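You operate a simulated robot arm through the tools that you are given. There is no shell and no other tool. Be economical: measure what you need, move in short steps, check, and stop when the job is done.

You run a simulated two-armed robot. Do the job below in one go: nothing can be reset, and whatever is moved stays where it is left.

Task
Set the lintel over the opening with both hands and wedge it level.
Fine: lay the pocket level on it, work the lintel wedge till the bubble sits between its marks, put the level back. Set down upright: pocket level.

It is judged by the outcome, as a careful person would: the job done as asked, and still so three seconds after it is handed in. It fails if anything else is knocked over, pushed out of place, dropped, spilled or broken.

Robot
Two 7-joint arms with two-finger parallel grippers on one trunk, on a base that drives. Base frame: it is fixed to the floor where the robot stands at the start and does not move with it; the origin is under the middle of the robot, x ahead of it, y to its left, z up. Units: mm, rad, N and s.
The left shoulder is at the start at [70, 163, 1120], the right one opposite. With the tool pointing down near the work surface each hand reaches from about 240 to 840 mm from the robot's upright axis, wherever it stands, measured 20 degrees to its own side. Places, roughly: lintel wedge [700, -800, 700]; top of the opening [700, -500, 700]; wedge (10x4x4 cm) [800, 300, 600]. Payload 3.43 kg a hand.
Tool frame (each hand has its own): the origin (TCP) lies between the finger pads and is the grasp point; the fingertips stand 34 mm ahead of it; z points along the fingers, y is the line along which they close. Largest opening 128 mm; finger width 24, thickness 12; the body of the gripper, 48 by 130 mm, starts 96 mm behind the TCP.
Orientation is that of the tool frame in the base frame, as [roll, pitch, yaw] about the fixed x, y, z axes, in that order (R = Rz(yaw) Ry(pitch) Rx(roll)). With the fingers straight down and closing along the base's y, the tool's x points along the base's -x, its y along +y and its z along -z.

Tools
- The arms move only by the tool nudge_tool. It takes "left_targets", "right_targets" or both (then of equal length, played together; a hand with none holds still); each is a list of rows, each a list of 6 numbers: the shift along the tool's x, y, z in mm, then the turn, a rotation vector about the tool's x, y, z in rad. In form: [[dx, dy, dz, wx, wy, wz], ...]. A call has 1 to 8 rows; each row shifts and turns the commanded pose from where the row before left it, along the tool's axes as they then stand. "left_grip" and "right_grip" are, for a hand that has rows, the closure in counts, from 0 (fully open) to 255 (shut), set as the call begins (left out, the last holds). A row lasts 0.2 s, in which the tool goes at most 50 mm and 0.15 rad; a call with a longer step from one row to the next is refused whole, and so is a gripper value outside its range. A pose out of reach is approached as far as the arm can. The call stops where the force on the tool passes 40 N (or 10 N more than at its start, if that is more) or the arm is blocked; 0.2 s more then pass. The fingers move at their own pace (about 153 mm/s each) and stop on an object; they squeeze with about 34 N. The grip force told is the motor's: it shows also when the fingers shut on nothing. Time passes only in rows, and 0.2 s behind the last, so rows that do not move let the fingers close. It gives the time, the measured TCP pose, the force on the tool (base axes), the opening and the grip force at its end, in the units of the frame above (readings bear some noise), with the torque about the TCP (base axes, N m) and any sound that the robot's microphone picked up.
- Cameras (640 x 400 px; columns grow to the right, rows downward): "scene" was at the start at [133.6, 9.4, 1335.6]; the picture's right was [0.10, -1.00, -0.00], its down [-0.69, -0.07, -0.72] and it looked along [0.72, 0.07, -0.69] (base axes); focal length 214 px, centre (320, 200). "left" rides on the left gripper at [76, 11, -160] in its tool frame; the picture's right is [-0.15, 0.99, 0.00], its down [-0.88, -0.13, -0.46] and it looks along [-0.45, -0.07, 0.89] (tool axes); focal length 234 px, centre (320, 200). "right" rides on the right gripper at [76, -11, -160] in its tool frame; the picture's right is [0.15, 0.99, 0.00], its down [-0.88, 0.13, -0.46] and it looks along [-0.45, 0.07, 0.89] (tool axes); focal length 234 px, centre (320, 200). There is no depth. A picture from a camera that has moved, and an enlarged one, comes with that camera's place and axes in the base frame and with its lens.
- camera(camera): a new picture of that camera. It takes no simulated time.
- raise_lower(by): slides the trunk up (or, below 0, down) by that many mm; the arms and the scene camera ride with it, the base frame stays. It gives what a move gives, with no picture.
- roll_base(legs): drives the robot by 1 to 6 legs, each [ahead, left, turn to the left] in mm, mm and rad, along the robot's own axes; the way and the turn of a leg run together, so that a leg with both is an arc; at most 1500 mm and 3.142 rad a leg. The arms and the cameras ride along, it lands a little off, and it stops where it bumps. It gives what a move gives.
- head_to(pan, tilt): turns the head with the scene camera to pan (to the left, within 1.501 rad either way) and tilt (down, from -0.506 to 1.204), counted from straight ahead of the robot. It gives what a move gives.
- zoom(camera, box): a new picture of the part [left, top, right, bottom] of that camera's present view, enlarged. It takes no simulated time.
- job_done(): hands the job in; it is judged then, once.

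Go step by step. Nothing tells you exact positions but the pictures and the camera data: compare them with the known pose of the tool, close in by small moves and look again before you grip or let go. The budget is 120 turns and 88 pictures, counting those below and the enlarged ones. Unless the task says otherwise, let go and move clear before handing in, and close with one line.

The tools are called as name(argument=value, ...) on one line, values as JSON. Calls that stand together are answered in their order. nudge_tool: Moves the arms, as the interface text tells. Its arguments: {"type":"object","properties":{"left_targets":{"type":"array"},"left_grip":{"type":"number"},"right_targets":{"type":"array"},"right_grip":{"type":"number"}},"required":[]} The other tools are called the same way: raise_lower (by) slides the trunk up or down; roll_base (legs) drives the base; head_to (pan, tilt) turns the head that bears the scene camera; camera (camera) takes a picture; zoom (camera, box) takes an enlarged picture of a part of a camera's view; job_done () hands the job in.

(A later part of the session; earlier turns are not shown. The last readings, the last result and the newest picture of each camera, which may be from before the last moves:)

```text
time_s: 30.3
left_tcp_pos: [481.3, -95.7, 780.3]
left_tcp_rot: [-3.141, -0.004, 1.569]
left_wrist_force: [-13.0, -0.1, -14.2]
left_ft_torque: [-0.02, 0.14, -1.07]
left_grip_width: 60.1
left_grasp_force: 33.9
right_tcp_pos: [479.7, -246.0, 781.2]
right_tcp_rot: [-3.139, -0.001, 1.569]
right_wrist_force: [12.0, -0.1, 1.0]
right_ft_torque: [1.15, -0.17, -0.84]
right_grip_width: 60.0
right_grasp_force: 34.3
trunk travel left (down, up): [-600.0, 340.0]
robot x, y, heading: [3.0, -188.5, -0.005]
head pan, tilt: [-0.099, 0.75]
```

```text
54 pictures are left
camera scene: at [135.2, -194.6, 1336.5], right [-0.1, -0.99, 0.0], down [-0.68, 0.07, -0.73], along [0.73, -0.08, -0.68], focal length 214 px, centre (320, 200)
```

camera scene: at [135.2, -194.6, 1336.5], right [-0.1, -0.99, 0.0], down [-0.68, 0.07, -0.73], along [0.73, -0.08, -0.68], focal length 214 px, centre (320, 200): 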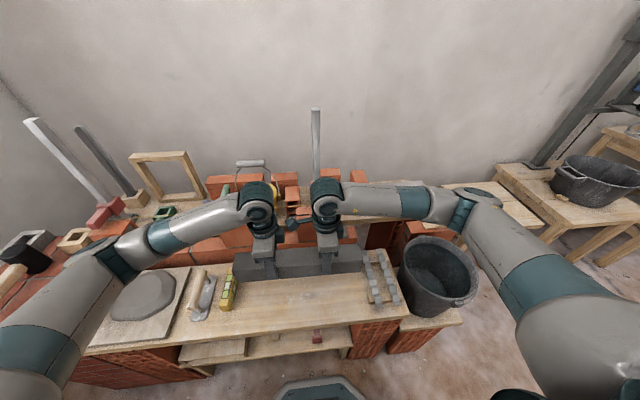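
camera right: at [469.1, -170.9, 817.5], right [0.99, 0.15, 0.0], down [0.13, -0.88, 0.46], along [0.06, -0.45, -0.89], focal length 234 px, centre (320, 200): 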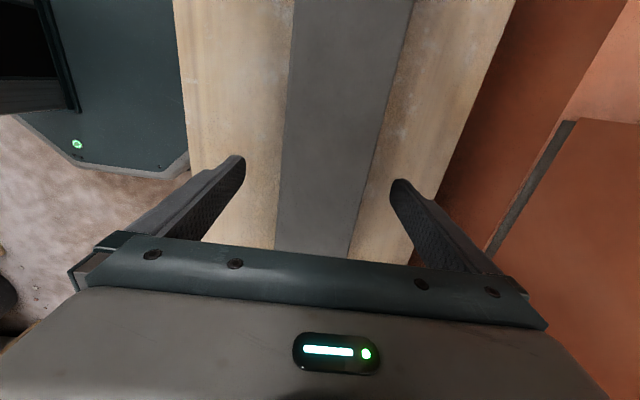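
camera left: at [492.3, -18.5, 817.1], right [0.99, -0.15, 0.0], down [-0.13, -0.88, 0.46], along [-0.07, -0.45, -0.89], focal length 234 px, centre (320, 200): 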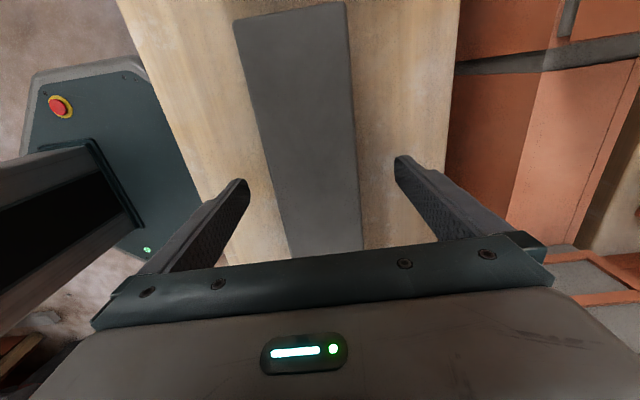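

The lintel is lifted and the level looks undisturbed. I drive 340 mm right while holding it.

roll_base(legs=[[0, -340, 0]])

nudge_tool(left_targets=[[0, 25, 0, 0, 0, 0], [0, 30, 0, 0, 0, 0], [0, 30, 0, 0, 0, 0], [0, 30, 0, 0, 0, 0], [0, 30, 0, 0, 0, 0], [0, 26, 0, 0, 0, 0]], right_targets=[[0, 25, 0, 0, 0, 0], [0, 30, 0, 0, 0, 0], [0, 30, 0, 0, 0, 0], [0, 30, 0, 0, 0, 0], [0, 30, 0, 0, 0, 0], [0, 26, 0, 0, 0, 0]])

camera(camera="left")

camera(camera="right")

zoom(camera="scene", box=[200, 170, 420, 300])

```text
time_s: 32.5
left_tcp_pos: [479.9, -430.0, 781.1]
left_tcp_rot: [-3.141, -0.001, 1.569]
left_wrist_force: [-11.7, -0.9, -19.1]
left_ft_torque: [0.77, 0.17, -0.89]
left_grip_width: 59.9
left_grasp_force: 34.0
right_tcp_pos: [478.7, -581.4, 781.2]
right_tcp_rot: [-3.14, -0.001, 1.571]
right_wrist_force: [13.0, 1.3, 5.9]
right_ft_torque: [1.05, -0.17, -1.05]
right_grip_width: 59.9
right_grasp_force: 34.0
trunk travel left (down, up): [-600.0, 340.0]
robot x, y, heading: [-1.0, -522.1, 0.002]
head pan, tilt: [-0.099, 0.75]
```

```text
time_s: 33.9
left_tcp_pos: [650.9, -428.6, 777.6]
left_tcp_rot: [-3.135, -0.002, 1.57]
left_wrist_force: [-11.5, -0.5, -1.7]
left_ft_torque: [-0.46, 0.08, -0.92]
left_grip_width: 59.9
left_grasp_force: 33.6
right_tcp_pos: [651.6, -581.2, 780.3]
right_tcp_rot: [-3.14, -0.004, 1.57]
right_wrist_force: [10.8, -0.4, -12.0]
right_ft_torque: [-0.27, -0.08, -0.77]
right_grip_width: 60.1
right_grasp_force: 33.3
trunk travel left (down, up): [-600.0, 340.0]
robot x, y, heading: [3.6, -522.1, -0.002]
head pan, tilt: [-0.099, 0.75]
```

```text
53 pictures are left
camera left: at [663.2, -352.3, 937.8], right [0.99, -0.15, 0.0], down [-0.13, -0.88, 0.45], along [-0.07, -0.45, -0.89], focal length 234 px, centre (320, 200)
```

left: 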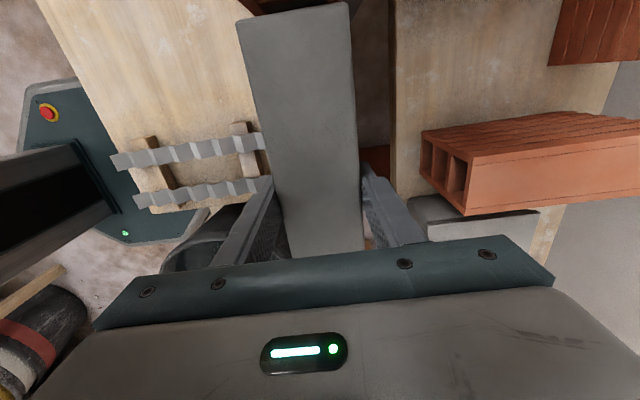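

```text
52 pictures are left
camera right: at [640.8, -505.2, 940.4], right [0.99, 0.15, 0.0], down [0.13, -0.88, 0.45], along [0.07, -0.45, -0.89], focal length 234 px, centre (320, 200)
```

right: 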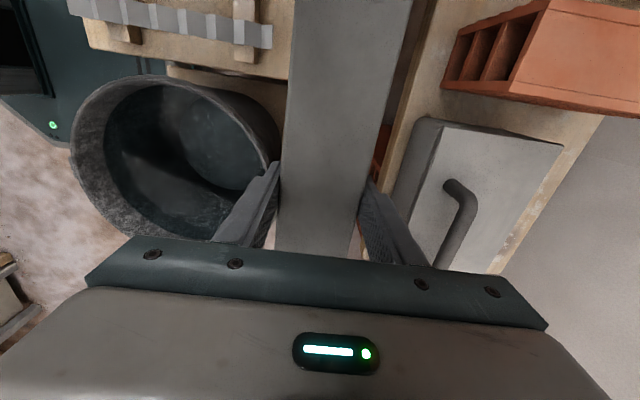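

```text
2.91 times, centred on (310, 235) of scene
camera zoom: at [135.8, -529.9, 1336.3], right [-0.1, -0.99, 0.0], down [-0.68, 0.07, -0.73], along [0.73, -0.07, -0.68], focal length 624 px, centre (349, 98)
```

zoom: 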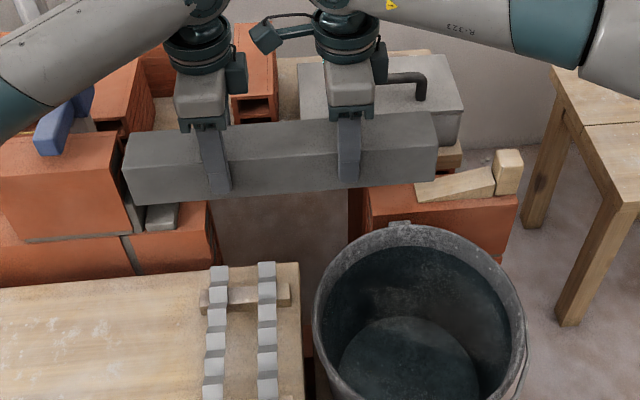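

The lintel needs about 9 mm more to the right. I shift it and lower to just above contact.

nudge_tool(left_targets=[[-9, 1, 0, 0, 0, 0], [0, 0, 10, 0, 0, 0], [0, 0, 10, 0, 0, 0], [0, 0, 8, 0, 0, 0]], right_targets=[[-9, 1, 0, 0, 0, 0], [0, 0, 10, 0, 0, 0], [0, 0, 10, 0, 0, 0], [0, 0, 8, 0, 0, 0]])

zoom(camera="scene", box=[220, 190, 400, 290])

zoom(camera="left", box=[200, 0, 400, 130])

```text
time_s: 34.9
left_tcp_pos: [652.8, -437.9, 749.7]
left_tcp_rot: [-3.136, -0.004, 1.571]
left_wrist_force: [-6.3, 9.1, -18.2]
left_ft_torque: [0.77, -0.51, -0.66]
left_grip_width: 60.1
left_grasp_force: 34.2
right_tcp_pos: [651.5, -589.8, 751.6]
right_tcp_rot: [-3.141, 0.0, 1.571]
right_wrist_force: [6.6, -9.4, 5.5]
right_ft_torque: [1.02, 0.48, -0.38]
right_grip_width: 59.9
right_grasp_force: 34.5
trunk travel left (down, up): [-600.0, 340.0]
robot x, y, heading: [0.9, -521.6, -0.001]
head pan, tilt: [-0.099, 0.75]
```

```text
3.56 times, centred on (310, 240) of scene
camera zoom: at [135.2, -529.9, 1336.4], right [-0.1, -0.99, 0.0], down [-0.68, 0.07, -0.73], along [0.73, -0.07, -0.68], focal length 763 px, centre (356, 58)
```

zoom: 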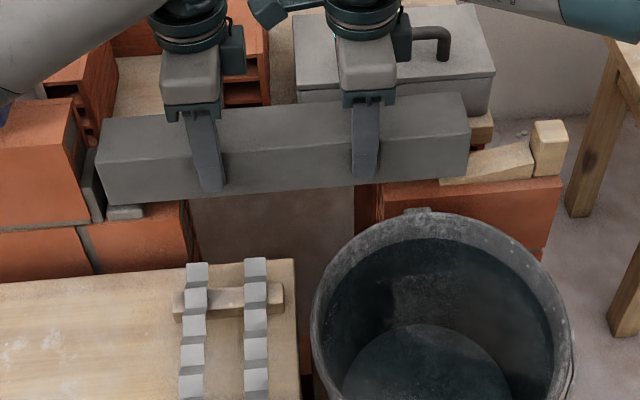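

```text
3.08 times, centred on (300, 65) of left
camera zoom: at [662.6, -362.0, 910.3], right [0.99, -0.15, -0.01], down [-0.13, -0.88, 0.45], along [-0.07, -0.45, -0.89], focal length 720 px, centre (382, 615)
```

zoom: 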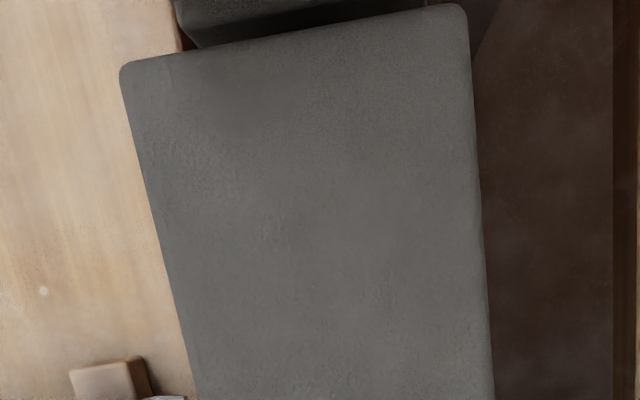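

It's just above the pad now. I lower in small steps while watching the forces.

nudge_tool(left_targets=[[0, 0, 3, 0, 0, 0], [0, 0, 3, 0, 0, 0], [0, 0, 0, 0, 0, 0]], right_targets=[[0, 0, 3, 0, 0, 0], [0, 0, 3, 0, 0, 0], [0, 0, 0, 0, 0, 0]])

nudge_tool(left_targets=[[0, 0, 3, 0, 0, 0], [0, 0, 0, 0, 0, 0]], right_targets=[[0, 0, 3, 0, 0, 0], [0, 0, 0, 0, 0, 0]])

```text
time_s: 35.7
left_tcp_pos: [652.2, -439.3, 745.1]
left_tcp_rot: [-3.137, -0.003, 1.571]
left_wrist_force: [-9.6, 10.7, -17.3]
left_ft_torque: [0.72, -0.39, -0.76]
left_grip_width: 59.8
left_grasp_force: 34.1
right_tcp_pos: [651.2, -589.8, 746.4]
right_tcp_rot: [-3.141, 0.0, 1.57]
right_wrist_force: [9.9, -10.9, 5.4]
right_ft_torque: [0.94, 0.36, -0.84]
right_grip_width: 59.9
right_grasp_force: 34.2
trunk travel left (down, up): [-600.0, 340.0]
robot x, y, heading: [-2.7, -526.7, 0.0]
head pan, tilt: [-0.099, 0.75]
```

```text
time_s: 36.3
left_tcp_pos: [651.7, -439.2, 742.8]
left_tcp_rot: [-3.138, -0.001, 1.572]
left_wrist_force: [-12.7, 9.5, -14.9]
left_ft_torque: [0.75, -0.2, -0.64]
left_grip_width: 59.9
left_grasp_force: 34.4
right_tcp_pos: [651.6, -590.6, 744.6]
right_tcp_rot: [-3.141, 0.0, 1.57]
right_wrist_force: [12.1, -9.3, 1.9]
right_ft_torque: [0.45, 0.23, -1.22]
right_grip_width: 59.9
right_grasp_force: 34.4
trunk travel left (down, up): [-600.0, 340.0]
robot x, y, heading: [2.4, -523.3, -0.002]
head pan, tilt: [-0.099, 0.75]
```

No contact yet, so I continue down.

nudge_tool(left_targets=[[0, 0, 3, 0, 0, 0], [0, 0, 0, 0, 0, 0]], right_targets=[[0, 0, 3, 0, 0, 0], [0, 0, 0, 0, 0, 0]])

nudge_tool(left_targets=[[0, 0, 3, 0, 0, 0], [0, 0, 0, 0, 0, 0]], right_targets=[[0, 0, 3, 0, 0, 0], [0, 0, 0, 0, 0, 0]])

zoom(camera="scene", box=[220, 190, 400, 290])

```text
time_s: 36.9
left_tcp_pos: [651.1, -439.2, 740.6]
left_tcp_rot: [-3.14, -0.001, 1.569]
left_wrist_force: [-19.4, 8.0, -10.0]
left_ft_torque: [0.43, -0.45, -1.38]
left_grip_width: 59.9
left_grasp_force: 34.1
right_tcp_pos: [651.3, -590.3, 739.4]
right_tcp_rot: [-3.14, -0.001, 1.568]
right_wrist_force: [19.9, -7.5, -3.2]
right_ft_torque: [-0.03, 0.4, -1.58]
right_grip_width: 60.1
right_grasp_force: 34.0
trunk travel left (down, up): [-600.0, 340.0]
robot x, y, heading: [-0.5, -521.3, -0.0]
head pan, tilt: [-0.099, 0.75]
```

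```text
time_s: 37.5
left_tcp_pos: [651.9, -439.8, 736.4]
left_tcp_rot: [-3.138, 0.0, 1.569]
left_wrist_force: [-20.1, 8.6, -6.8]
left_ft_torque: [-0.38, -0.12, -1.56]
left_grip_width: 60.2
left_grasp_force: 34.2
right_tcp_pos: [651.6, -591.6, 738.3]
right_tcp_rot: [-3.14, -0.002, 1.569]
right_wrist_force: [20.6, -9.5, -7.3]
right_ft_torque: [0.32, 0.07, -1.54]
right_grip_width: 59.8
right_grasp_force: 34.2
trunk travel left (down, up): [-600.0, 340.0]
robot x, y, heading: [1.4, -526.8, -0.002]
head pan, tilt: [-0.099, 0.75]
```

```text
3.56 times, centred on (310, 240) of scene
camera zoom: at [134.7, -530.1, 1336.5], right [-0.1, -0.99, 0.0], down [-0.68, 0.07, -0.73], along [0.73, -0.07, -0.68], focal length 763 px, centre (356, 58)
```

zoom: 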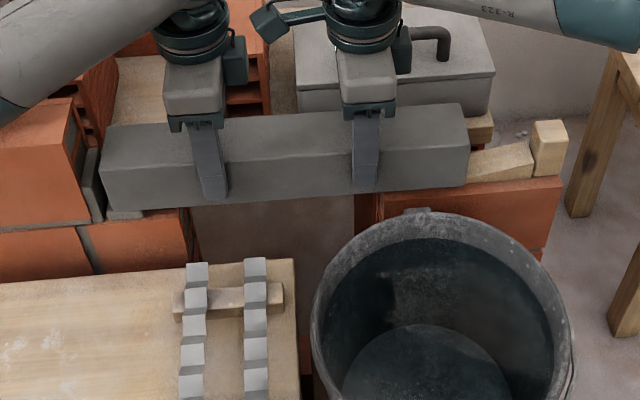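

Nearly touching. I ease the cross-force between the hands slightly and keep lowering.

nudge_tool(left_targets=[[0, -1.5, 2, 0, 0, 0], [0, 0, 0, 0, 0, 0]], right_targets=[[0, 1.5, 2, 0, 0, 0], [0, 0, 0, 0, 0, 0]])

nudge_tool(left_targets=[[0, 0, 2, 0, 0, 0], [0, 0, 0, 0, 0, 0]], right_targets=[[0, 0, 2, 0, 0, 0], [0, 0, 0, 0, 0, 0]])

nudge_tool(left_targets=[[0, 0, 2, 0, 0, 0], [0, 0, 0, 0, 0, 0]], right_targets=[[0, 0, 2, 0, 0, 0], [0, 0, 0, 0, 0, 0]])

```text
time_s: 38.1
left_tcp_pos: [650.9, -437.8, 734.7]
left_tcp_rot: [3.141, 0.0, 1.572]
left_wrist_force: [-2.5, 7.4, -13.1]
left_ft_torque: [0.51, 0.5, -0.19]
left_grip_width: 59.9
left_grasp_force: 33.8
right_tcp_pos: [650.6, -589.0, 735.9]
right_tcp_rot: [-3.138, -0.002, 1.575]
right_wrist_force: [3.2, -7.7, 1.0]
right_ft_torque: [0.57, -0.45, -0.15]
right_grip_width: 59.9
right_grasp_force: 34.1
trunk travel left (down, up): [-600.0, 340.0]
robot x, y, heading: [-2.4, -524.8, -0.001]
head pan, tilt: [-0.099, 0.75]
```

```text
time_s: 38.7
left_tcp_pos: [650.4, -439.1, 733.6]
left_tcp_rot: [3.141, -0.001, 1.573]
left_wrist_force: [6.3, 6.2, -13.2]
left_ft_torque: [0.89, 0.51, 0.17]
left_grip_width: 59.8
left_grasp_force: 34.1
right_tcp_pos: [651.2, -589.4, 733.8]
right_tcp_rot: [-3.138, 0.0, 1.573]
right_wrist_force: [-4.6, -5.9, 3.4]
right_ft_torque: [1.01, -0.75, 0.31]
right_grip_width: 59.5
right_grasp_force: 33.9
trunk travel left (down, up): [-600.0, 340.0]
robot x, y, heading: [-2.2, -525.6, -0.002]
head pan, tilt: [-0.099, 0.75]
```

```text
time_s: 39.3
left_tcp_pos: [651.0, -438.6, 732.2]
left_tcp_rot: [-3.142, 0.0, 1.571]
left_wrist_force: [11.4, 5.0, -3.6]
left_ft_torque: [1.1, 0.6, 0.38]
left_grip_width: 59.7
left_grasp_force: 34.5
right_tcp_pos: [651.7, -590.6, 731.7]
right_tcp_rot: [-3.14, -0.002, 1.573]
right_wrist_force: [-7.0, -3.6, 1.2]
right_ft_torque: [1.12, -0.94, 0.45]
right_grip_width: 60.1
right_grasp_force: 33.8
trunk travel left (down, up): [-600.0, 340.0]
robot x, y, heading: [2.3, -523.7, 0.001]
head pan, tilt: [-0.099, 0.75]
```

The vertical load has fallen from about -12 to -2 N, so something is bearing. I check both ends.

zoom(camera="scene", box=[320, 200, 400, 260])

zoom(camera="scene", box=[230, 210, 310, 270])

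```text
6.67 times, centred on (360, 230) of scene
camera zoom: at [134.0, -530.2, 1336.7], right [-0.1, -0.99, 0.0], down [-0.68, 0.07, -0.73], along [0.73, -0.07, -0.68], focal length 1430 px, centre (53, 0)
```

zoom: 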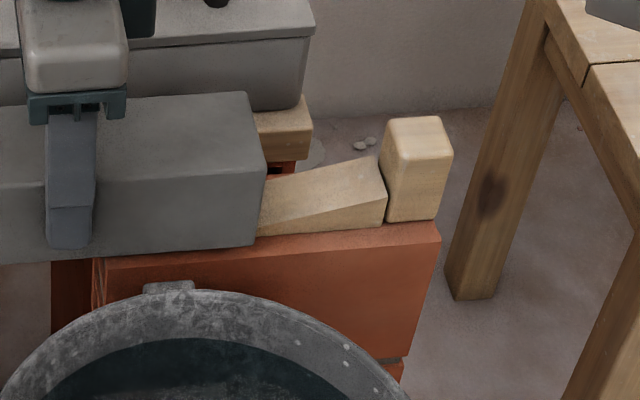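

```text
6.67 times, centred on (270, 240) of scene
camera zoom: at [134.0, -530.2, 1336.7], right [-0.1, -0.99, 0.0], down [-0.68, 0.07, -0.73], along [0.73, -0.07, -0.68], focal length 1430 px, centre (653, -67)
```

zoom: 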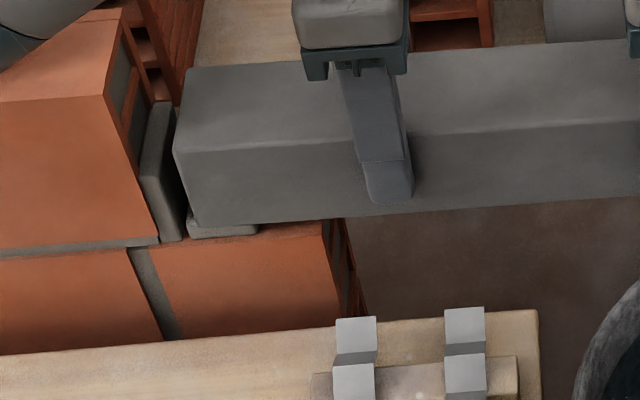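

The left end sits on the pad. I go down a little more on the right with a slight tilt to find the wedge contact.

nudge_tool(left_targets=[[0, 0, 0.7, 0, 0.006, 0], [0, 0, 0.7, 0, 0.006, 0], [0, 0, 0, 0, 0, 0]], right_targets=[[0, 0, 1.6, 0, 0.006, 0], [0, 0, 1.6, 0, 0.006, 0], [0, 0, 0, 0, 0, 0]])

```text
time_s: 40.1
left_tcp_pos: [650.0, -439.9, 733.6]
left_tcp_rot: [-3.141, -0.009, 1.572]
left_wrist_force: [18.7, 0.3, 1.2]
left_ft_torque: [-1.02, 0.27, 1.28]
left_grip_width: 59.7
left_grasp_force: 34.0
right_tcp_pos: [650.9, -590.1, 729.9]
right_tcp_rot: [-3.139, -0.012, 1.573]
right_wrist_force: [-13.9, -2.3, 10.9]
right_ft_torque: [-0.83, -0.22, 1.13]
right_grip_width: 60.0
right_grasp_force: 34.3
trunk travel left (down, up): [-600.0, 340.0]
robot x, y, heading: [0.3, -523.4, 0.002]
head pan, tilt: [-0.099, 0.75]
```

Both ends are now bearing, since the lintel pushes up on the hands. I relieve the cross-force and open both grippers gently.

nudge_tool(left_targets=[[0, 0.8, -0.8, 0, 0, 0], [0, 0, 0, 0, 0, 0]], right_targets=[[0, -0.8, -1.2, 0, 0, 0], [0, 0, 0, 0, 0, 0]])

nudge_tool(left_targets=[[0, 0, 0, 0, 0, 0], [0, 0, 0, 0, 0, 0], [0, 0, 0, 0, 0, 0]], right_targets=[[0, 0, 0, 0, 0, 0], [0, 0, 0, 0, 0, 0], [0, 0, 0, 0, 0, 0]], left_grip=85, right_grip=85)

zoom(camera="scene", box=[220, 190, 400, 290])

```text
time_s: 40.7
left_tcp_pos: [650.1, -439.3, 732.9]
left_tcp_rot: [3.14, -0.012, 1.569]
left_wrist_force: [4.5, 0.1, 12.8]
left_ft_torque: [-0.31, -0.51, 0.31]
left_grip_width: 60.0
left_grasp_force: 33.9
right_tcp_pos: [650.1, -590.8, 729.0]
right_tcp_rot: [-3.142, -0.014, 1.571]
right_wrist_force: [0.3, 5.0, -6.2]
right_ft_torque: [0.27, -0.03, 0.35]
right_grip_width: 59.8
right_grasp_force: 33.9
trunk travel left (down, up): [-600.0, 340.0]
robot x, y, heading: [-2.3, -520.3, -0.0]
head pan, tilt: [-0.099, 0.75]
```

```text
time_s: 41.5
left_tcp_pos: [649.9, -438.6, 731.8]
left_tcp_rot: [-3.14, -0.013, 1.571]
left_wrist_force: [0.9, -0.1, 0.3]
left_ft_torque: [0.01, 0.01, 0.04]
left_grip_width: 85.5
left_grasp_force: 0.1
right_tcp_pos: [651.5, -590.1, 730.0]
right_tcp_rot: [-3.139, -0.014, 1.569]
right_wrist_force: [0.0, 0.0, -0.5]
right_ft_torque: [0.03, 0.0, 0.01]
right_grip_width: 85.5
right_grasp_force: 0.0
trunk travel left (down, up): [-600.0, 340.0]
robot x, y, heading: [-0.8, -522.3, -0.002]
head pan, tilt: [-0.099, 0.75]
```

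```text
3.56 times, centred on (310, 240) of scene
camera zoom: at [133.3, -530.1, 1336.6], right [-0.1, -0.99, 0.0], down [-0.68, 0.07, -0.73], along [0.73, -0.07, -0.68], focal length 763 px, centre (356, 58)
```

zoom: 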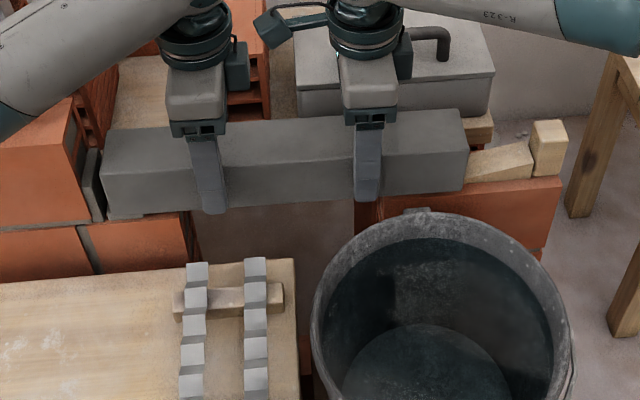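

The lintel rests on both ends. I raise both hands straight up, clear of it.

nudge_tool(left_targets=[[0, 0, -30, 0, 0, 0], [0, 0, -40, 0, 0, 0], [0, 0, -40, 0, -0.013, 0], [0, 0, -20, 0, 0, 0]], right_targets=[[0, 0, -30, 0, 0, 0], [0, 0, -40, 0, 0, 0], [0, 0, -40, 0, -0.013, 0], [0, 0, -20, 0, 0, 0]], left_grip=0, right_grip=0)

camera(camera="right")

camera(camera="left")

```text
time_s: 42.5
left_tcp_pos: [650.2, -438.3, 861.3]
left_tcp_rot: [3.14, 0.0, 1.571]
left_wrist_force: [0.1, -0.4, 0.2]
left_ft_torque: [0.04, 0.0, -0.02]
left_grip_width: 128.1
left_grasp_force: 0.1
right_tcp_pos: [649.4, -591.9, 859.9]
right_tcp_rot: [-3.141, 0.001, 1.571]
right_wrist_force: [-0.6, 0.5, 0.3]
right_ft_torque: [-0.04, -0.02, 0.0]
right_grip_width: 128.0
right_grasp_force: 0.1
trunk travel left (down, up): [-600.0, 340.0]
robot x, y, heading: [-0.6, -521.1, -0.002]
head pan, tilt: [-0.099, 0.75]
```

```text
44 pictures are left
camera right: at [638.8, -516.3, 1020.3], right [0.99, 0.15, 0.0], down [0.13, -0.88, 0.46], along [0.07, -0.45, -0.89], focal length 234 px, centre (320, 200)
```

right: 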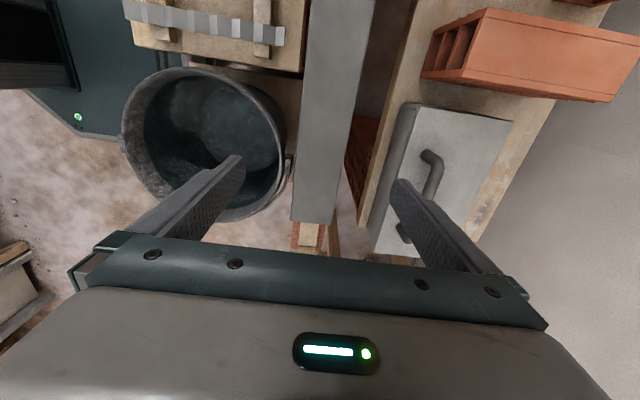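

```text
43 pictures are left
camera left: at [661.6, -362.4, 1021.4], right [0.99, -0.15, 0.0], down [-0.13, -0.88, 0.46], along [-0.07, -0.45, -0.89], focal length 234 px, centre (320, 200)
```

left: 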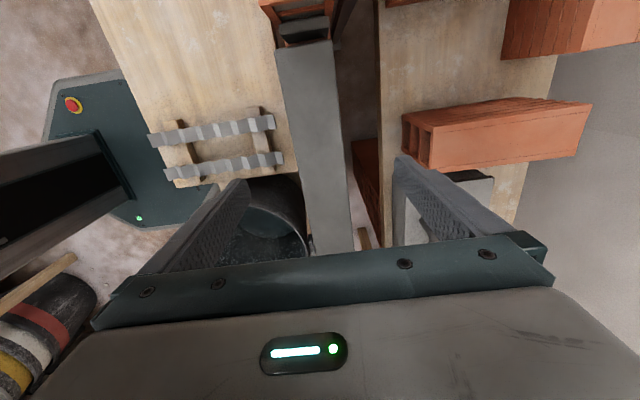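

The lintel sits well over both bearings. Next the level: I retract, drive back left and turn the left hand to close along y.

nudge_tool(left_targets=[[0, -43, -10, 0, 0, 0], [0, -43, -10, 0, 0, 0], [0, -43, -10, 0, 0, 0], [0, -43, -10, 0, 0, 0]], right_targets=[[0, -43, 0, 0, 0, 0], [0, -43, 0, 0, 0, 0], [0, -43, 0, 0, 0, 0], [0, -44, 0, 0, 0, 0]])

roll_base(legs=[[0, 330, 0]])

nudge_tool(left_targets=[[-35, 0, 0, 0, 0, 0], [40, 0, 0, 0, 0, -0.14], [40, 0, 0, 0, 0, -0.14], [35, -6, 0, 0, 0, -0.14], [30, -12, 0, 0, 0, -0.14], [30, -14, 0, 0, 0, -0.14], [0, 0, 0, 0, 0, -0.14]])

nudge_tool(left_targets=[[0, 0, 0, 0, 0, -0.14], [0, 0, 0, 0, 0, -0.14], [0, 0, 0, 0, 0, -0.14], [0, 0, 0, 0, 0, -0.15], [0, 0, 0, 0, 0, -0.15]])

camera(camera="left")

```text
time_s: 43.5
left_tcp_pos: [479.0, -440.4, 900.7]
left_tcp_rot: [-3.142, 0.001, 1.57]
left_wrist_force: [-0.3, -0.1, 0.7]
left_ft_torque: [0.0, -0.01, -0.01]
left_grip_width: 128.0
left_grasp_force: 0.2
right_tcp_pos: [471.8, -592.1, 860.4]
right_tcp_rot: [3.141, -0.001, 1.571]
right_wrist_force: [-0.8, 0.8, -0.4]
right_ft_torque: [0.0, -0.02, -0.01]
right_grip_width: 128.4
right_grasp_force: 0.2
trunk travel left (down, up): [-600.0, 340.0]
robot x, y, heading: [-0.9, -519.8, -0.007]
head pan, tilt: [-0.099, 0.75]
```

```text
time_s: 45.7
left_tcp_pos: [479.0, -109.7, 899.8]
left_tcp_rot: [-3.141, 0.001, 1.579]
left_wrist_force: [0.1, -1.3, -0.1]
left_ft_torque: [-0.01, -0.01, 0.03]
left_grip_width: 127.9
left_grasp_force: 0.1
right_tcp_pos: [474.5, -261.2, 858.9]
right_tcp_rot: [-3.138, 0.001, 1.579]
right_wrist_force: [0.3, 0.6, 0.4]
right_ft_torque: [0.04, -0.04, -0.01]
right_grip_width: 128.0
right_grasp_force: 0.1
trunk travel left (down, up): [-600.0, 340.0]
robot x, y, heading: [-2.2, -197.7, 0.006]
head pan, tilt: [-0.099, 0.75]
```

```text
time_s: 46.0
left_tcp_pos: [481.1, -119.4, 900.7]
left_tcp_rot: [3.141, -0.014, 1.582]
left_wrist_force: [2.4, 8.2, -1.6]
left_ft_torque: [-1.07, 0.18, -0.03]
left_grip_width: 128.0
left_grasp_force: 0.0
right_tcp_pos: [476.9, -267.1, 859.0]
right_tcp_rot: [-3.141, 0.004, 1.574]
right_wrist_force: [-2.0, -8.6, 0.4]
right_ft_torque: [1.54, -0.19, 0.18]
right_grip_width: 128.2
right_grasp_force: 0.0
trunk travel left (down, up): [-600.0, 340.0]
robot x, y, heading: [0.5, -196.6, 0.004]
head pan, tilt: [-0.099, 0.75]
stopped in row 1 (right hand): the force on the tool passed its limit at 70 N (the readings are from after the stop); the commanded pose is now the measured one
```

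```text
time_s: 46.5
left_tcp_pos: [479.7, -116.9, 899.7]
left_tcp_rot: [-3.14, -0.013, 1.76]
left_wrist_force: [-0.2, 0.0, -0.1]
left_ft_torque: [0.02, -0.02, 0.01]
left_grip_width: 128.0
left_grasp_force: 0.0
right_tcp_pos: [477.4, -267.4, 858.9]
right_tcp_rot: [3.14, 0.007, 1.561]
right_wrist_force: [0.6, -0.6, -0.4]
right_ft_torque: [0.01, -0.04, -0.01]
right_grip_width: 127.8
right_grasp_force: 0.1
trunk travel left (down, up): [-600.0, 340.0]
robot x, y, heading: [-2.7, -193.4, -0.001]
head pan, tilt: [-0.099, 0.75]
stopped in row 2 (left hand): the force on the tool passed its limit at 46 N (the readings are from after the stop); the commanded pose is now the measured one
```

```text
42 pictures are left
camera left: at [476.1, -41.6, 1060.1], right [1.0, 0.04, 0.0], down [0.04, -0.9, 0.44], along [0.02, -0.44, -0.9], focal length 234 px, centre (320, 200)
```

left: 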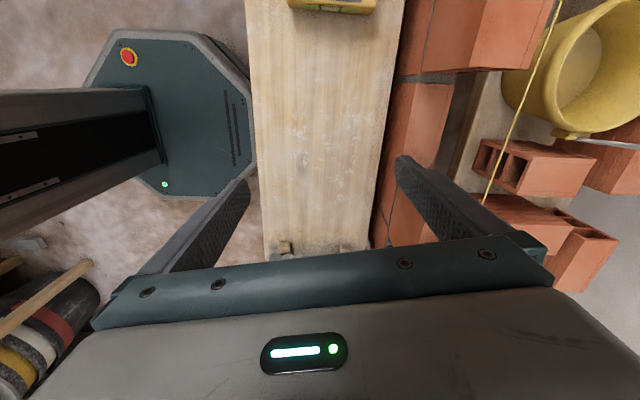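

I moved the left hand the wrong way and the two hands touched; nothing was harmed. I separate them, then turn.

nudge_tool(left_targets=[[45, 0, 0, 0, 0, 0], [45, 0, 0, 0, 0, 0], [45, 0, 0, 0, 0, 0], [40, 20, 0, 0, 0, 0]], right_targets=[[-40, 0, 0, 0, 0, 0], [-40, 0, 0, 0, 0, 0], [-40, 0, 0, 0, 0, 0], [0, 0, 0, 0, 0, 0]])

nudge_tool(left_targets=[[0, 0, 0, 0, 0, -0.14], [0, 0, 0, 0, 0, -0.14], [0, 0, 0, 0, 0, -0.14], [0, 0, 0, 0, 0, -0.14], [0, 0, 0, 0, 0, -0.14], [0, 0, 0, 0, 0, -0.14], [0, 0, 0, 0, 0, -0.14], [0, 0, 0, 0, 0, -0.14]])

nudge_tool(left_targets=[[0, 0, 0, 0.013, 0, -0.13], [0, 0, 0, 0, 0, -0.13]])

camera(camera="left")

```text
time_s: 47.5
left_tcp_pos: [468.0, 59.8, 899.5]
left_tcp_rot: [-3.139, -0.01, 1.759]
left_wrist_force: [-0.6, 0.4, -0.4]
left_ft_torque: [-0.03, 0.02, 0.0]
left_grip_width: 127.8
left_grasp_force: 0.0
right_tcp_pos: [477.4, -387.1, 860.2]
right_tcp_rot: [3.141, 0.008, 1.558]
right_wrist_force: [-0.5, 0.5, -0.2]
right_ft_torque: [-0.02, -0.01, -0.04]
right_grip_width: 127.9
right_grasp_force: 0.1
trunk travel left (down, up): [-600.0, 340.0]
robot x, y, heading: [-0.7, -194.3, 0.006]
head pan, tilt: [-0.099, 0.75]
```

```text
time_s: 49.3
left_tcp_pos: [465.7, 57.6, 902.3]
left_tcp_rot: [3.132, -0.007, 2.882]
left_wrist_force: [-0.2, -0.4, -0.5]
left_ft_torque: [-0.02, -0.01, 0.02]
left_grip_width: 128.0
left_grasp_force: 0.1
right_tcp_pos: [476.1, -386.9, 858.1]
right_tcp_rot: [3.14, 0.009, 1.56]
right_wrist_force: [-0.3, -0.1, -0.8]
right_ft_torque: [0.02, 0.01, -0.02]
right_grip_width: 128.1
right_grasp_force: 0.0
trunk travel left (down, up): [-600.0, 340.0]
robot x, y, heading: [-4.2, -196.6, 0.005]
head pan, tilt: [-0.099, 0.75]
```

```text
time_s: 49.9
left_tcp_pos: [466.1, 58.4, 902.1]
left_tcp_rot: [3.14, -0.005, -3.141]
left_wrist_force: [-0.4, 0.3, 0.3]
left_ft_torque: [0.01, -0.01, 0.01]
left_grip_width: 128.0
left_grasp_force: 0.1
right_tcp_pos: [477.1, -389.0, 858.5]
right_tcp_rot: [3.14, 0.006, 1.559]
right_wrist_force: [-0.1, 0.1, 0.0]
right_ft_torque: [0.02, -0.02, 0.01]
right_grip_width: 128.0
right_grasp_force: 0.1
trunk travel left (down, up): [-600.0, 340.0]
robot x, y, heading: [-2.0, -196.3, 0.006]
head pan, tilt: [-0.099, 0.75]
```

```text
41 pictures are left
camera left: at [391.0, 71.0, 1061.8], right [0.15, 0.99, 0.0], down [0.88, -0.13, 0.45], along [0.45, -0.07, -0.89], focal length 234 px, centre (320, 200)
```

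left: 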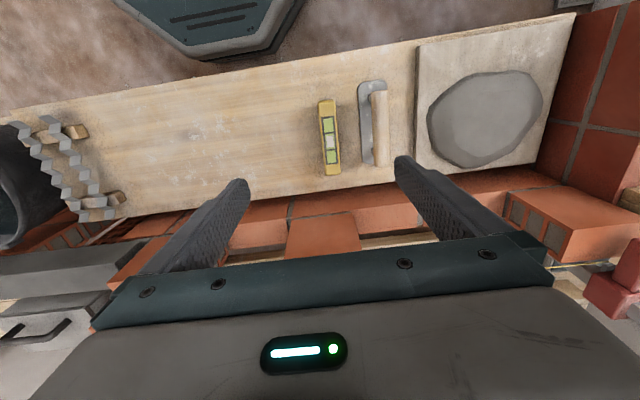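

The level is at about (483,75), lying nearly along x. I move over it and come down to look closer.

nudge_tool(left_targets=[[-17, 16, 40, 0, 0, 0.045], [0, 0, 40, 0, 0, 0], [0, 0, 40, 0, 0, 0]])

camera(camera="left")

```text
time_s: 50.7
left_tcp_pos: [483.1, 74.7, 778.9]
left_tcp_rot: [-3.139, -0.005, 3.096]
left_wrist_force: [-0.6, -0.5, 0.1]
left_ft_torque: [0.0, -0.02, -0.01]
left_grip_width: 128.3
left_grasp_force: 0.0
right_tcp_pos: [477.1, -387.6, 859.1]
right_tcp_rot: [3.14, 0.009, 1.561]
right_wrist_force: [-0.4, 0.3, 0.4]
right_ft_torque: [-0.04, 0.03, 0.03]
right_grip_width: 128.0
right_grasp_force: 0.0
trunk travel left (down, up): [-600.0, 340.0]
robot x, y, heading: [-3.7, -196.2, 0.005]
head pan, tilt: [-0.099, 0.75]
```

```text
40 pictures are left
camera left: at [407.9, 90.6, 939.8], right [0.19, 0.98, 0.0], down [0.88, -0.17, 0.45], along [0.44, -0.09, -0.89], focal length 234 px, centre (320, 200)
```

left: 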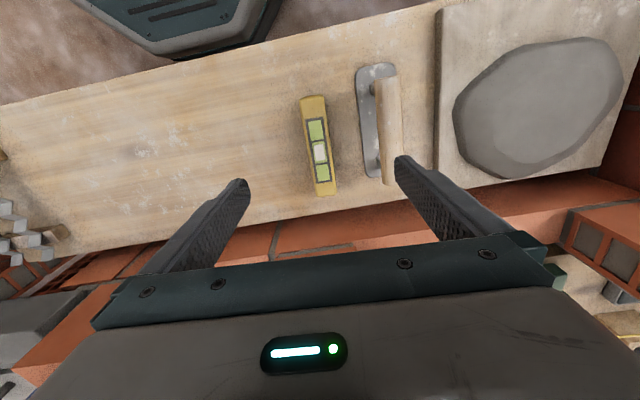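

I narrow the opening to about 56 mm to clear the trowel and descend partway.

nudge_tool(left_targets=[[4, 1.5, 0, 0, 0, 0], [0, 0, 0, 0, 0, 0], [0, 0, 40, 0, 0, 0], [0, 0, 40, 0, 0, 0]], left_grip=143)

camera(camera="left")

```text
time_s: 51.7
left_tcp_pos: [479.1, 76.3, 701.3]
left_tcp_rot: [3.141, -0.006, 3.096]
left_wrist_force: [0.1, -1.2, 0.2]
left_ft_torque: [-0.01, -0.01, 0.02]
left_grip_width: 56.3
left_grasp_force: 0.0
right_tcp_pos: [476.3, -387.6, 859.8]
right_tcp_rot: [3.141, 0.006, 1.56]
right_wrist_force: [-0.5, 0.5, 0.0]
right_ft_torque: [0.01, 0.0, -0.02]
right_grip_width: 128.0
right_grasp_force: 0.0
trunk travel left (down, up): [-600.0, 340.0]
robot x, y, heading: [-1.7, -197.1, 0.006]
head pan, tilt: [-0.099, 0.75]
```

```text
39 pictures are left
camera left: at [404.1, 92.2, 861.8], right [0.19, 0.98, 0.0], down [0.88, -0.17, 0.45], along [0.44, -0.09, -0.89], focal length 234 px, centre (320, 200)
```

left: 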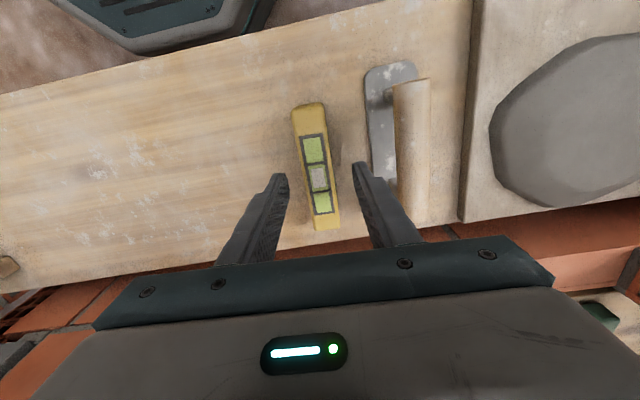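

The level is centred between the fingers and the trowel is clear. I descend to grasp height and grip.

nudge_tool(left_targets=[[0, 0, 25, 0, 0, 0], [0, 0, 19, 0, 0, 0]])

zoom(camera="left", box=[220, 90, 440, 260])

nudge_tool(left_targets=[[0, 0, 0, 0, 0, 0], [0, 0, 0, 0, 0, 0], [0, 0, 0, 0, 0, 0]], left_grip=255)

```text
time_s: 52.3
left_tcp_pos: [478.2, 75.3, 658.8]
left_tcp_rot: [-3.139, -0.007, 3.095]
left_wrist_force: [0.8, 0.6, 0.1]
left_ft_torque: [0.0, -0.01, -0.02]
left_grip_width: 56.3
left_grasp_force: 0.0
right_tcp_pos: [477.7, -388.6, 857.7]
right_tcp_rot: [3.141, 0.008, 1.559]
right_wrist_force: [-0.2, -0.5, -0.4]
right_ft_torque: [-0.02, 0.02, -0.02]
right_grip_width: 128.1
right_grasp_force: 0.1
trunk travel left (down, up): [-600.0, 340.0]
robot x, y, heading: [0.6, -196.8, 0.003]
head pan, tilt: [-0.099, 0.75]
```

```text
2.35 times, centred on (330, 175) of left
camera zoom: at [403.4, 91.8, 818.6], right [0.19, 0.98, 0.0], down [0.88, -0.17, 0.45], along [0.44, -0.09, -0.89], focal length 551 px, centre (296, 259)
```

zoom: 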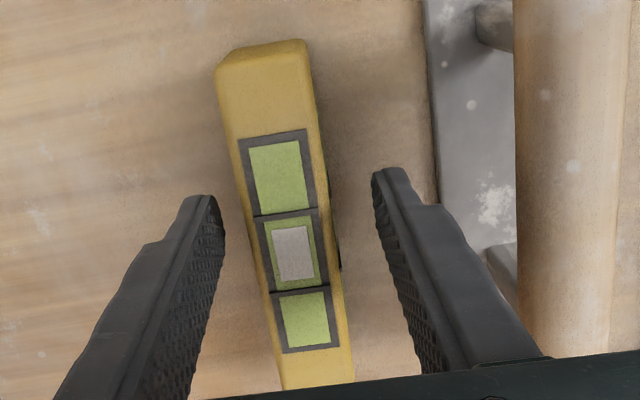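

```text
time_s: 53.1
left_tcp_pos: [477.8, 75.4, 658.0]
left_tcp_rot: [-3.139, -0.006, 3.095]
left_wrist_force: [1.0, -0.2, -0.2]
left_ft_torque: [0.0, -0.2, -0.02]
left_grip_width: 29.1
left_grasp_force: 33.8
right_tcp_pos: [475.9, -388.8, 859.8]
right_tcp_rot: [3.141, 0.007, 1.561]
right_wrist_force: [-0.2, 0.2, -0.6]
right_ft_torque: [0.0, 0.0, -0.01]
right_grip_width: 128.0
right_grasp_force: 0.1
trunk travel left (down, up): [-600.0, 340.0]
robot x, y, heading: [0.9, -196.6, 0.004]
head pan, tilt: [-0.099, 0.75]
```

The level is gripped (29 mm; original TCP pose x 478, y 75.4, z 658, yaw 3.095). I lift it and turn it to lie along the lintel.

nudge_tool(left_targets=[[0, 0, -20, 0, 0, 0], [0, 0, -40, 0, 0, 0], [0, 0, -40, 0, 0, 0], [0, 0, -40, 0, 0, 0], [0, 0, -40, 0, 0, 0], [0, 0, 0, 0, 0, 0.12], [0, 0, 0, 0, 0, 0.14], [0, 0, 0, 0, 0, 0.14]])

nudge_tool(left_targets=[[0, 0, 0, 0, 0, 0.14], [0, 0, 0, 0, 0, 0.14], [0, 0, 0, 0, 0, 0.14], [0, 0, 0, 0, 0, 0.14], [0, 0, 0, 0, 0, 0.14], [0, 0, 0, 0, 0, 0.14], [0, 0, 0, 0, 0, 0.14], [0, 0, 0, 0, 0, 0.14]])

roll_base(legs=[[0, -365, 0]])

```text
time_s: 54.9
left_tcp_pos: [478.8, 75.6, 837.0]
left_tcp_rot: [-3.139, -0.004, 2.692]
left_wrist_force: [0.6, 0.0, -0.5]
left_ft_torque: [-0.03, 0.01, 0.02]
left_grip_width: 29.5
left_grasp_force: 33.9
right_tcp_pos: [476.2, -388.3, 858.5]
right_tcp_rot: [3.14, 0.005, 1.561]
right_wrist_force: [0.2, -0.2, 0.7]
right_ft_torque: [0.03, 0.01, 0.0]
right_grip_width: 128.0
right_grasp_force: 0.1
trunk travel left (down, up): [-600.0, 340.0]
robot x, y, heading: [3.9, -195.4, 0.01]
head pan, tilt: [-0.099, 0.75]
```

```text
time_s: 56.7
left_tcp_pos: [479.2, 77.9, 838.5]
left_tcp_rot: [-3.134, -0.001, 1.572]
left_wrist_force: [0.0, 0.2, -0.7]
left_ft_torque: [0.03, 0.0, 0.03]
left_grip_width: 29.1
left_grasp_force: 34.5
right_tcp_pos: [476.9, -387.2, 858.9]
right_tcp_rot: [3.14, 0.007, 1.561]
right_wrist_force: [0.3, 1.0, -0.1]
right_ft_torque: [0.05, 0.02, 0.04]
right_grip_width: 128.0
right_grasp_force: 0.1
trunk travel left (down, up): [-600.0, 340.0]
robot x, y, heading: [2.5, -195.0, 0.008]
head pan, tilt: [-0.099, 0.75]
```

```text
time_s: 59.1
left_tcp_pos: [480.7, -294.6, 838.5]
left_tcp_rot: [-3.135, 0.0, 1.578]
left_wrist_force: [-0.2, 0.0, -1.1]
left_ft_torque: [0.04, -0.01, -0.01]
left_grip_width: 29.3
left_grasp_force: 34.0
right_tcp_pos: [479.7, -759.7, 858.5]
right_tcp_rot: [3.141, 0.006, 1.564]
right_wrist_force: [-0.6, -0.9, 0.1]
right_ft_torque: [0.03, 0.02, 0.02]
right_grip_width: 128.1
right_grasp_force: 0.0
trunk travel left (down, up): [-600.0, 340.0]
robot x, y, heading: [1.3, -569.2, 0.009]
head pan, tilt: [-0.099, 0.75]
```

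I carry the level over the lintel centre and bring the right hand over the wedge.

nudge_tool(left_targets=[[-43, 0, 0, 0, 0, 0], [-43, 0, 0, 0, 0, 0], [-43, 0, 0, 0, 0, 0], [-43, 0, 0, 0, 0, 0], [-45, 43, 0, 0.006, 0, -0.007], [0, 43, 0, 0, 0, 0], [0, 43, 0, 0, 0, 0], [0, 41, 0, 0, 0, 0]], right_targets=[[0, 0, 0, 0, 0, 0], [0, 0, 0, 0, 0, 0], [0, 0, 0, 0, 0, 0], [0, 0, 0, 0, 0, 0], [0, 44, 0, 0, 0, 0], [0, 44, 0, 0, 0, 0], [0, 44, 0, 0, 0, 0], [0, 43, 0, 0, 0, 0]])

camera(camera="left")

camera(camera="right")

```text
refused: row 5 steps farther than a row can; nothing moved
```

```text
37 pictures are left
camera left: at [491.9, -218.2, 997.6], right [0.99, -0.14, -0.01], down [-0.12, -0.88, 0.46], along [-0.07, -0.45, -0.89], focal length 234 px, centre (320, 200)
```

left: 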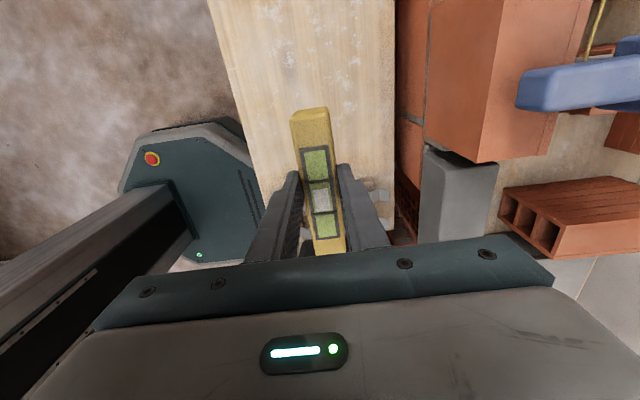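

```text
36 pictures are left
camera right: at [470.0, -683.1, 1017.7], right [0.99, 0.14, 0.0], down [0.12, -0.88, 0.46], along [0.06, -0.46, -0.89], focal length 234 px, centre (320, 200)
```

right: 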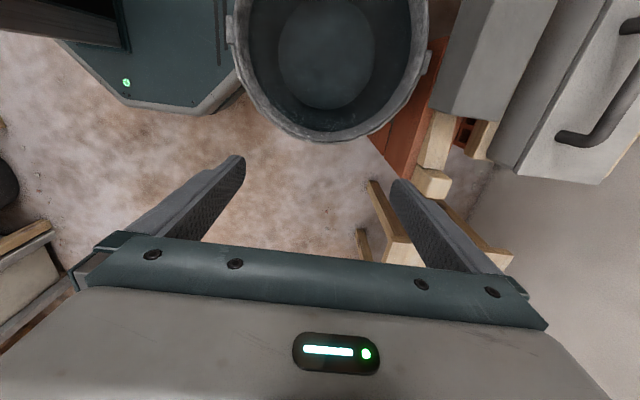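

One row was too long, so I resend in two calls.

nudge_tool(left_targets=[[-43, 0, 0, 0.006, 0, -0.007], [-43, 0, 0, 0, 0, 0], [-43, 0, 0, 0, 0, 0], [-43, 0, 0, 0, 0, 0], [-45, 0, 0, 0, 0, 0], [0, 43, 0, 0, 0, 0], [0, 43, 0, 0, 0, 0], [0, 43, 0, 0, 0, 0]], right_targets=[[0, 44, 0, 0, 0, 0], [0, 44, 0, 0, 0, 0], [0, 44, 0, 0, 0, 0], [0, 43, 0, 0, 0, 0], [0, 0, 0, 0, 0, 0], [0, 0, 0, 0, 0, 0], [0, 0, 0, 0, 0, 0], [0, 0, 0, 0, 0, 0]])

nudge_tool(left_targets=[[0, 41, 0, 0, 0, 0], [0, 0, 0, 0, 0, 0]])

camera(camera="left")

camera(camera="right")

```text
time_s: 60.9
left_tcp_pos: [613.7, -511.2, 835.0]
left_tcp_rot: [-3.126, 0.0, 1.584]
left_wrist_force: [-0.8, -0.7, -1.3]
left_ft_torque: [0.0, 0.01, -0.01]
left_grip_width: 29.1
left_grasp_force: 34.0
right_tcp_pos: [655.2, -762.0, 859.8]
right_tcp_rot: [3.14, 0.006, 1.561]
right_wrist_force: [0.5, 0.0, 0.4]
right_ft_torque: [-0.03, -0.01, -0.04]
right_grip_width: 128.0
right_grasp_force: 0.0
trunk travel left (down, up): [-600.0, 340.0]
robot x, y, heading: [1.1, -570.3, 0.009]
head pan, tilt: [-0.099, 0.75]
```

```text
time_s: 61.5
left_tcp_pos: [653.0, -509.0, 837.0]
left_tcp_rot: [-3.13, 0.003, 1.586]
left_wrist_force: [-0.3, 1.2, -1.6]
left_ft_torque: [0.01, 0.0, -0.03]
left_grip_width: 29.2
left_grasp_force: 33.6
right_tcp_pos: [654.6, -762.3, 860.3]
right_tcp_rot: [3.14, 0.008, 1.564]
right_wrist_force: [-0.4, 0.6, 0.5]
right_ft_torque: [-0.01, 0.0, -0.01]
right_grip_width: 128.2
right_grasp_force: 0.1
trunk travel left (down, up): [-600.0, 340.0]
robot x, y, heading: [2.2, -571.7, 0.006]
head pan, tilt: [-0.099, 0.75]
```

```text
35 pictures are left
camera left: at [664.4, -432.0, 996.4], right [0.99, -0.13, -0.01], down [-0.11, -0.88, 0.46], along [-0.07, -0.45, -0.89], focal length 234 px, centre (320, 200)
```

left: 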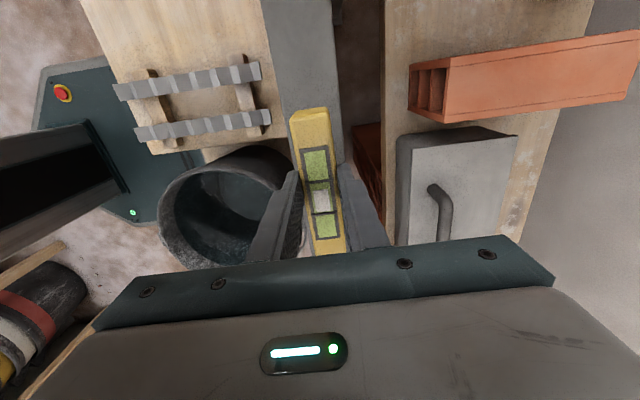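

```text
34 pictures are left
camera right: at [644.0, -685.3, 1019.3], right [0.99, 0.14, 0.0], down [0.12, -0.88, 0.46], along [0.07, -0.46, -0.89], focal length 234 px, centre (320, 200)
```

right: 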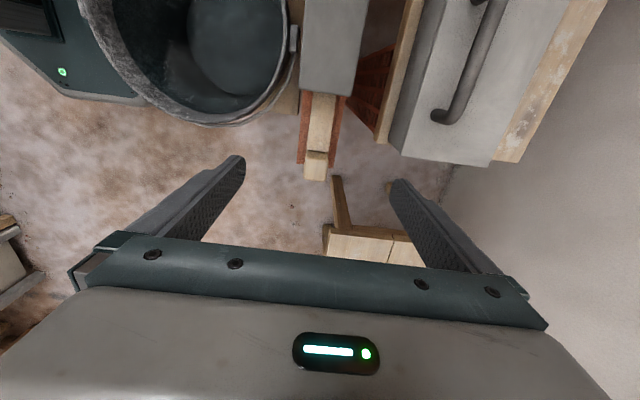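

The level is above the lintel. I square the hand and lower it gently to contact.

nudge_tool(left_targets=[[0, -2, 15, -0.012, 0, 0.015], [0, 0, 15, 0, 0, 0], [0, 0, 12, 0, 0, 0], [0, 0, 0, 0, 0, 0]])

nudge_tool(left_targets=[[0, 0, 2, 0, 0, 0], [0, 0, 2, 0, 0, 0], [0, 0, 0, 0, 0, 0]])

nudge_tool(left_targets=[[0, 0, 2, 0, 0, 0], [0, 0, 0, 0, 0, 0]])

zoom(camera="scene", box=[230, 180, 350, 260])

```text
time_s: 62.5
left_tcp_pos: [650.6, -509.4, 797.4]
left_tcp_rot: [3.135, 0.004, 1.571]
left_wrist_force: [3.2, -2.2, 26.6]
left_ft_torque: [-0.11, 0.0, 0.02]
left_grip_width: 29.8
left_grasp_force: 34.5
right_tcp_pos: [653.3, -763.5, 861.7]
right_tcp_rot: [3.138, 0.008, 1.562]
right_wrist_force: [-0.1, -0.4, 0.5]
right_ft_torque: [-0.02, -0.03, 0.01]
right_grip_width: 128.3
right_grasp_force: 0.1
trunk travel left (down, up): [-600.0, 340.0]
robot x, y, heading: [0.6, -571.7, 0.01]
head pan, tilt: [-0.099, 0.75]
```

```text
time_s: 63.3
left_tcp_pos: [651.3, -509.6, 791.3]
left_tcp_rot: [3.138, 0.002, 1.569]
left_wrist_force: [6.7, -1.6, 26.2]
left_ft_torque: [-0.08, -0.16, 0.01]
left_grip_width: 29.2
left_grasp_force: 34.2
right_tcp_pos: [653.0, -761.6, 860.9]
right_tcp_rot: [3.137, 0.007, 1.564]
right_wrist_force: [-0.1, -0.7, -0.7]
right_ft_torque: [0.0, 0.02, -0.01]
right_grip_width: 127.9
right_grasp_force: 0.1
trunk travel left (down, up): [-600.0, 340.0]
robot x, y, heading: [-0.5, -570.1, 0.012]
head pan, tilt: [-0.099, 0.75]
```

```text
time_s: 63.9
left_tcp_pos: [650.6, -508.9, 789.1]
left_tcp_rot: [3.14, 0.0, 1.569]
left_wrist_force: [6.6, 1.1, 27.4]
left_ft_torque: [0.05, -0.13, -0.01]
left_grip_width: 29.2
left_grasp_force: 33.6
right_tcp_pos: [653.5, -762.6, 860.0]
right_tcp_rot: [3.139, 0.007, 1.564]
right_wrist_force: [0.4, -0.3, 0.6]
right_ft_torque: [0.01, 0.01, -0.02]
right_grip_width: 128.1
right_grasp_force: 0.1
trunk travel left (down, up): [-600.0, 340.0]
robot x, y, heading: [2.9, -571.1, 0.011]
head pan, tilt: [-0.099, 0.75]
```

```text
5.00 times, centred on (290, 220) of scene
camera zoom: at [133.2, -575.1, 1336.9], right [-0.09, -1.0, 0.0], down [-0.68, 0.06, -0.73], along [0.73, -0.07, -0.68], focal length 1072 px, centre (470, 100)
```

zoom: 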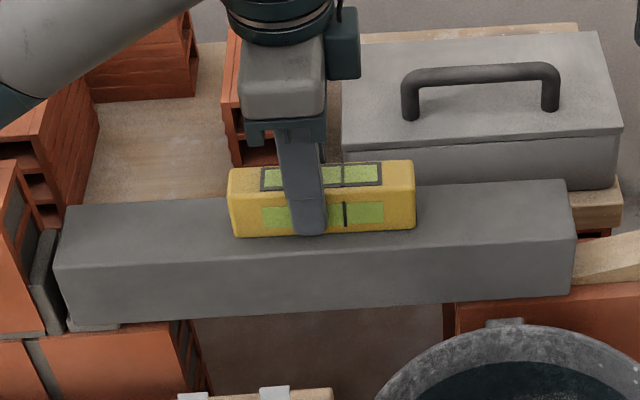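

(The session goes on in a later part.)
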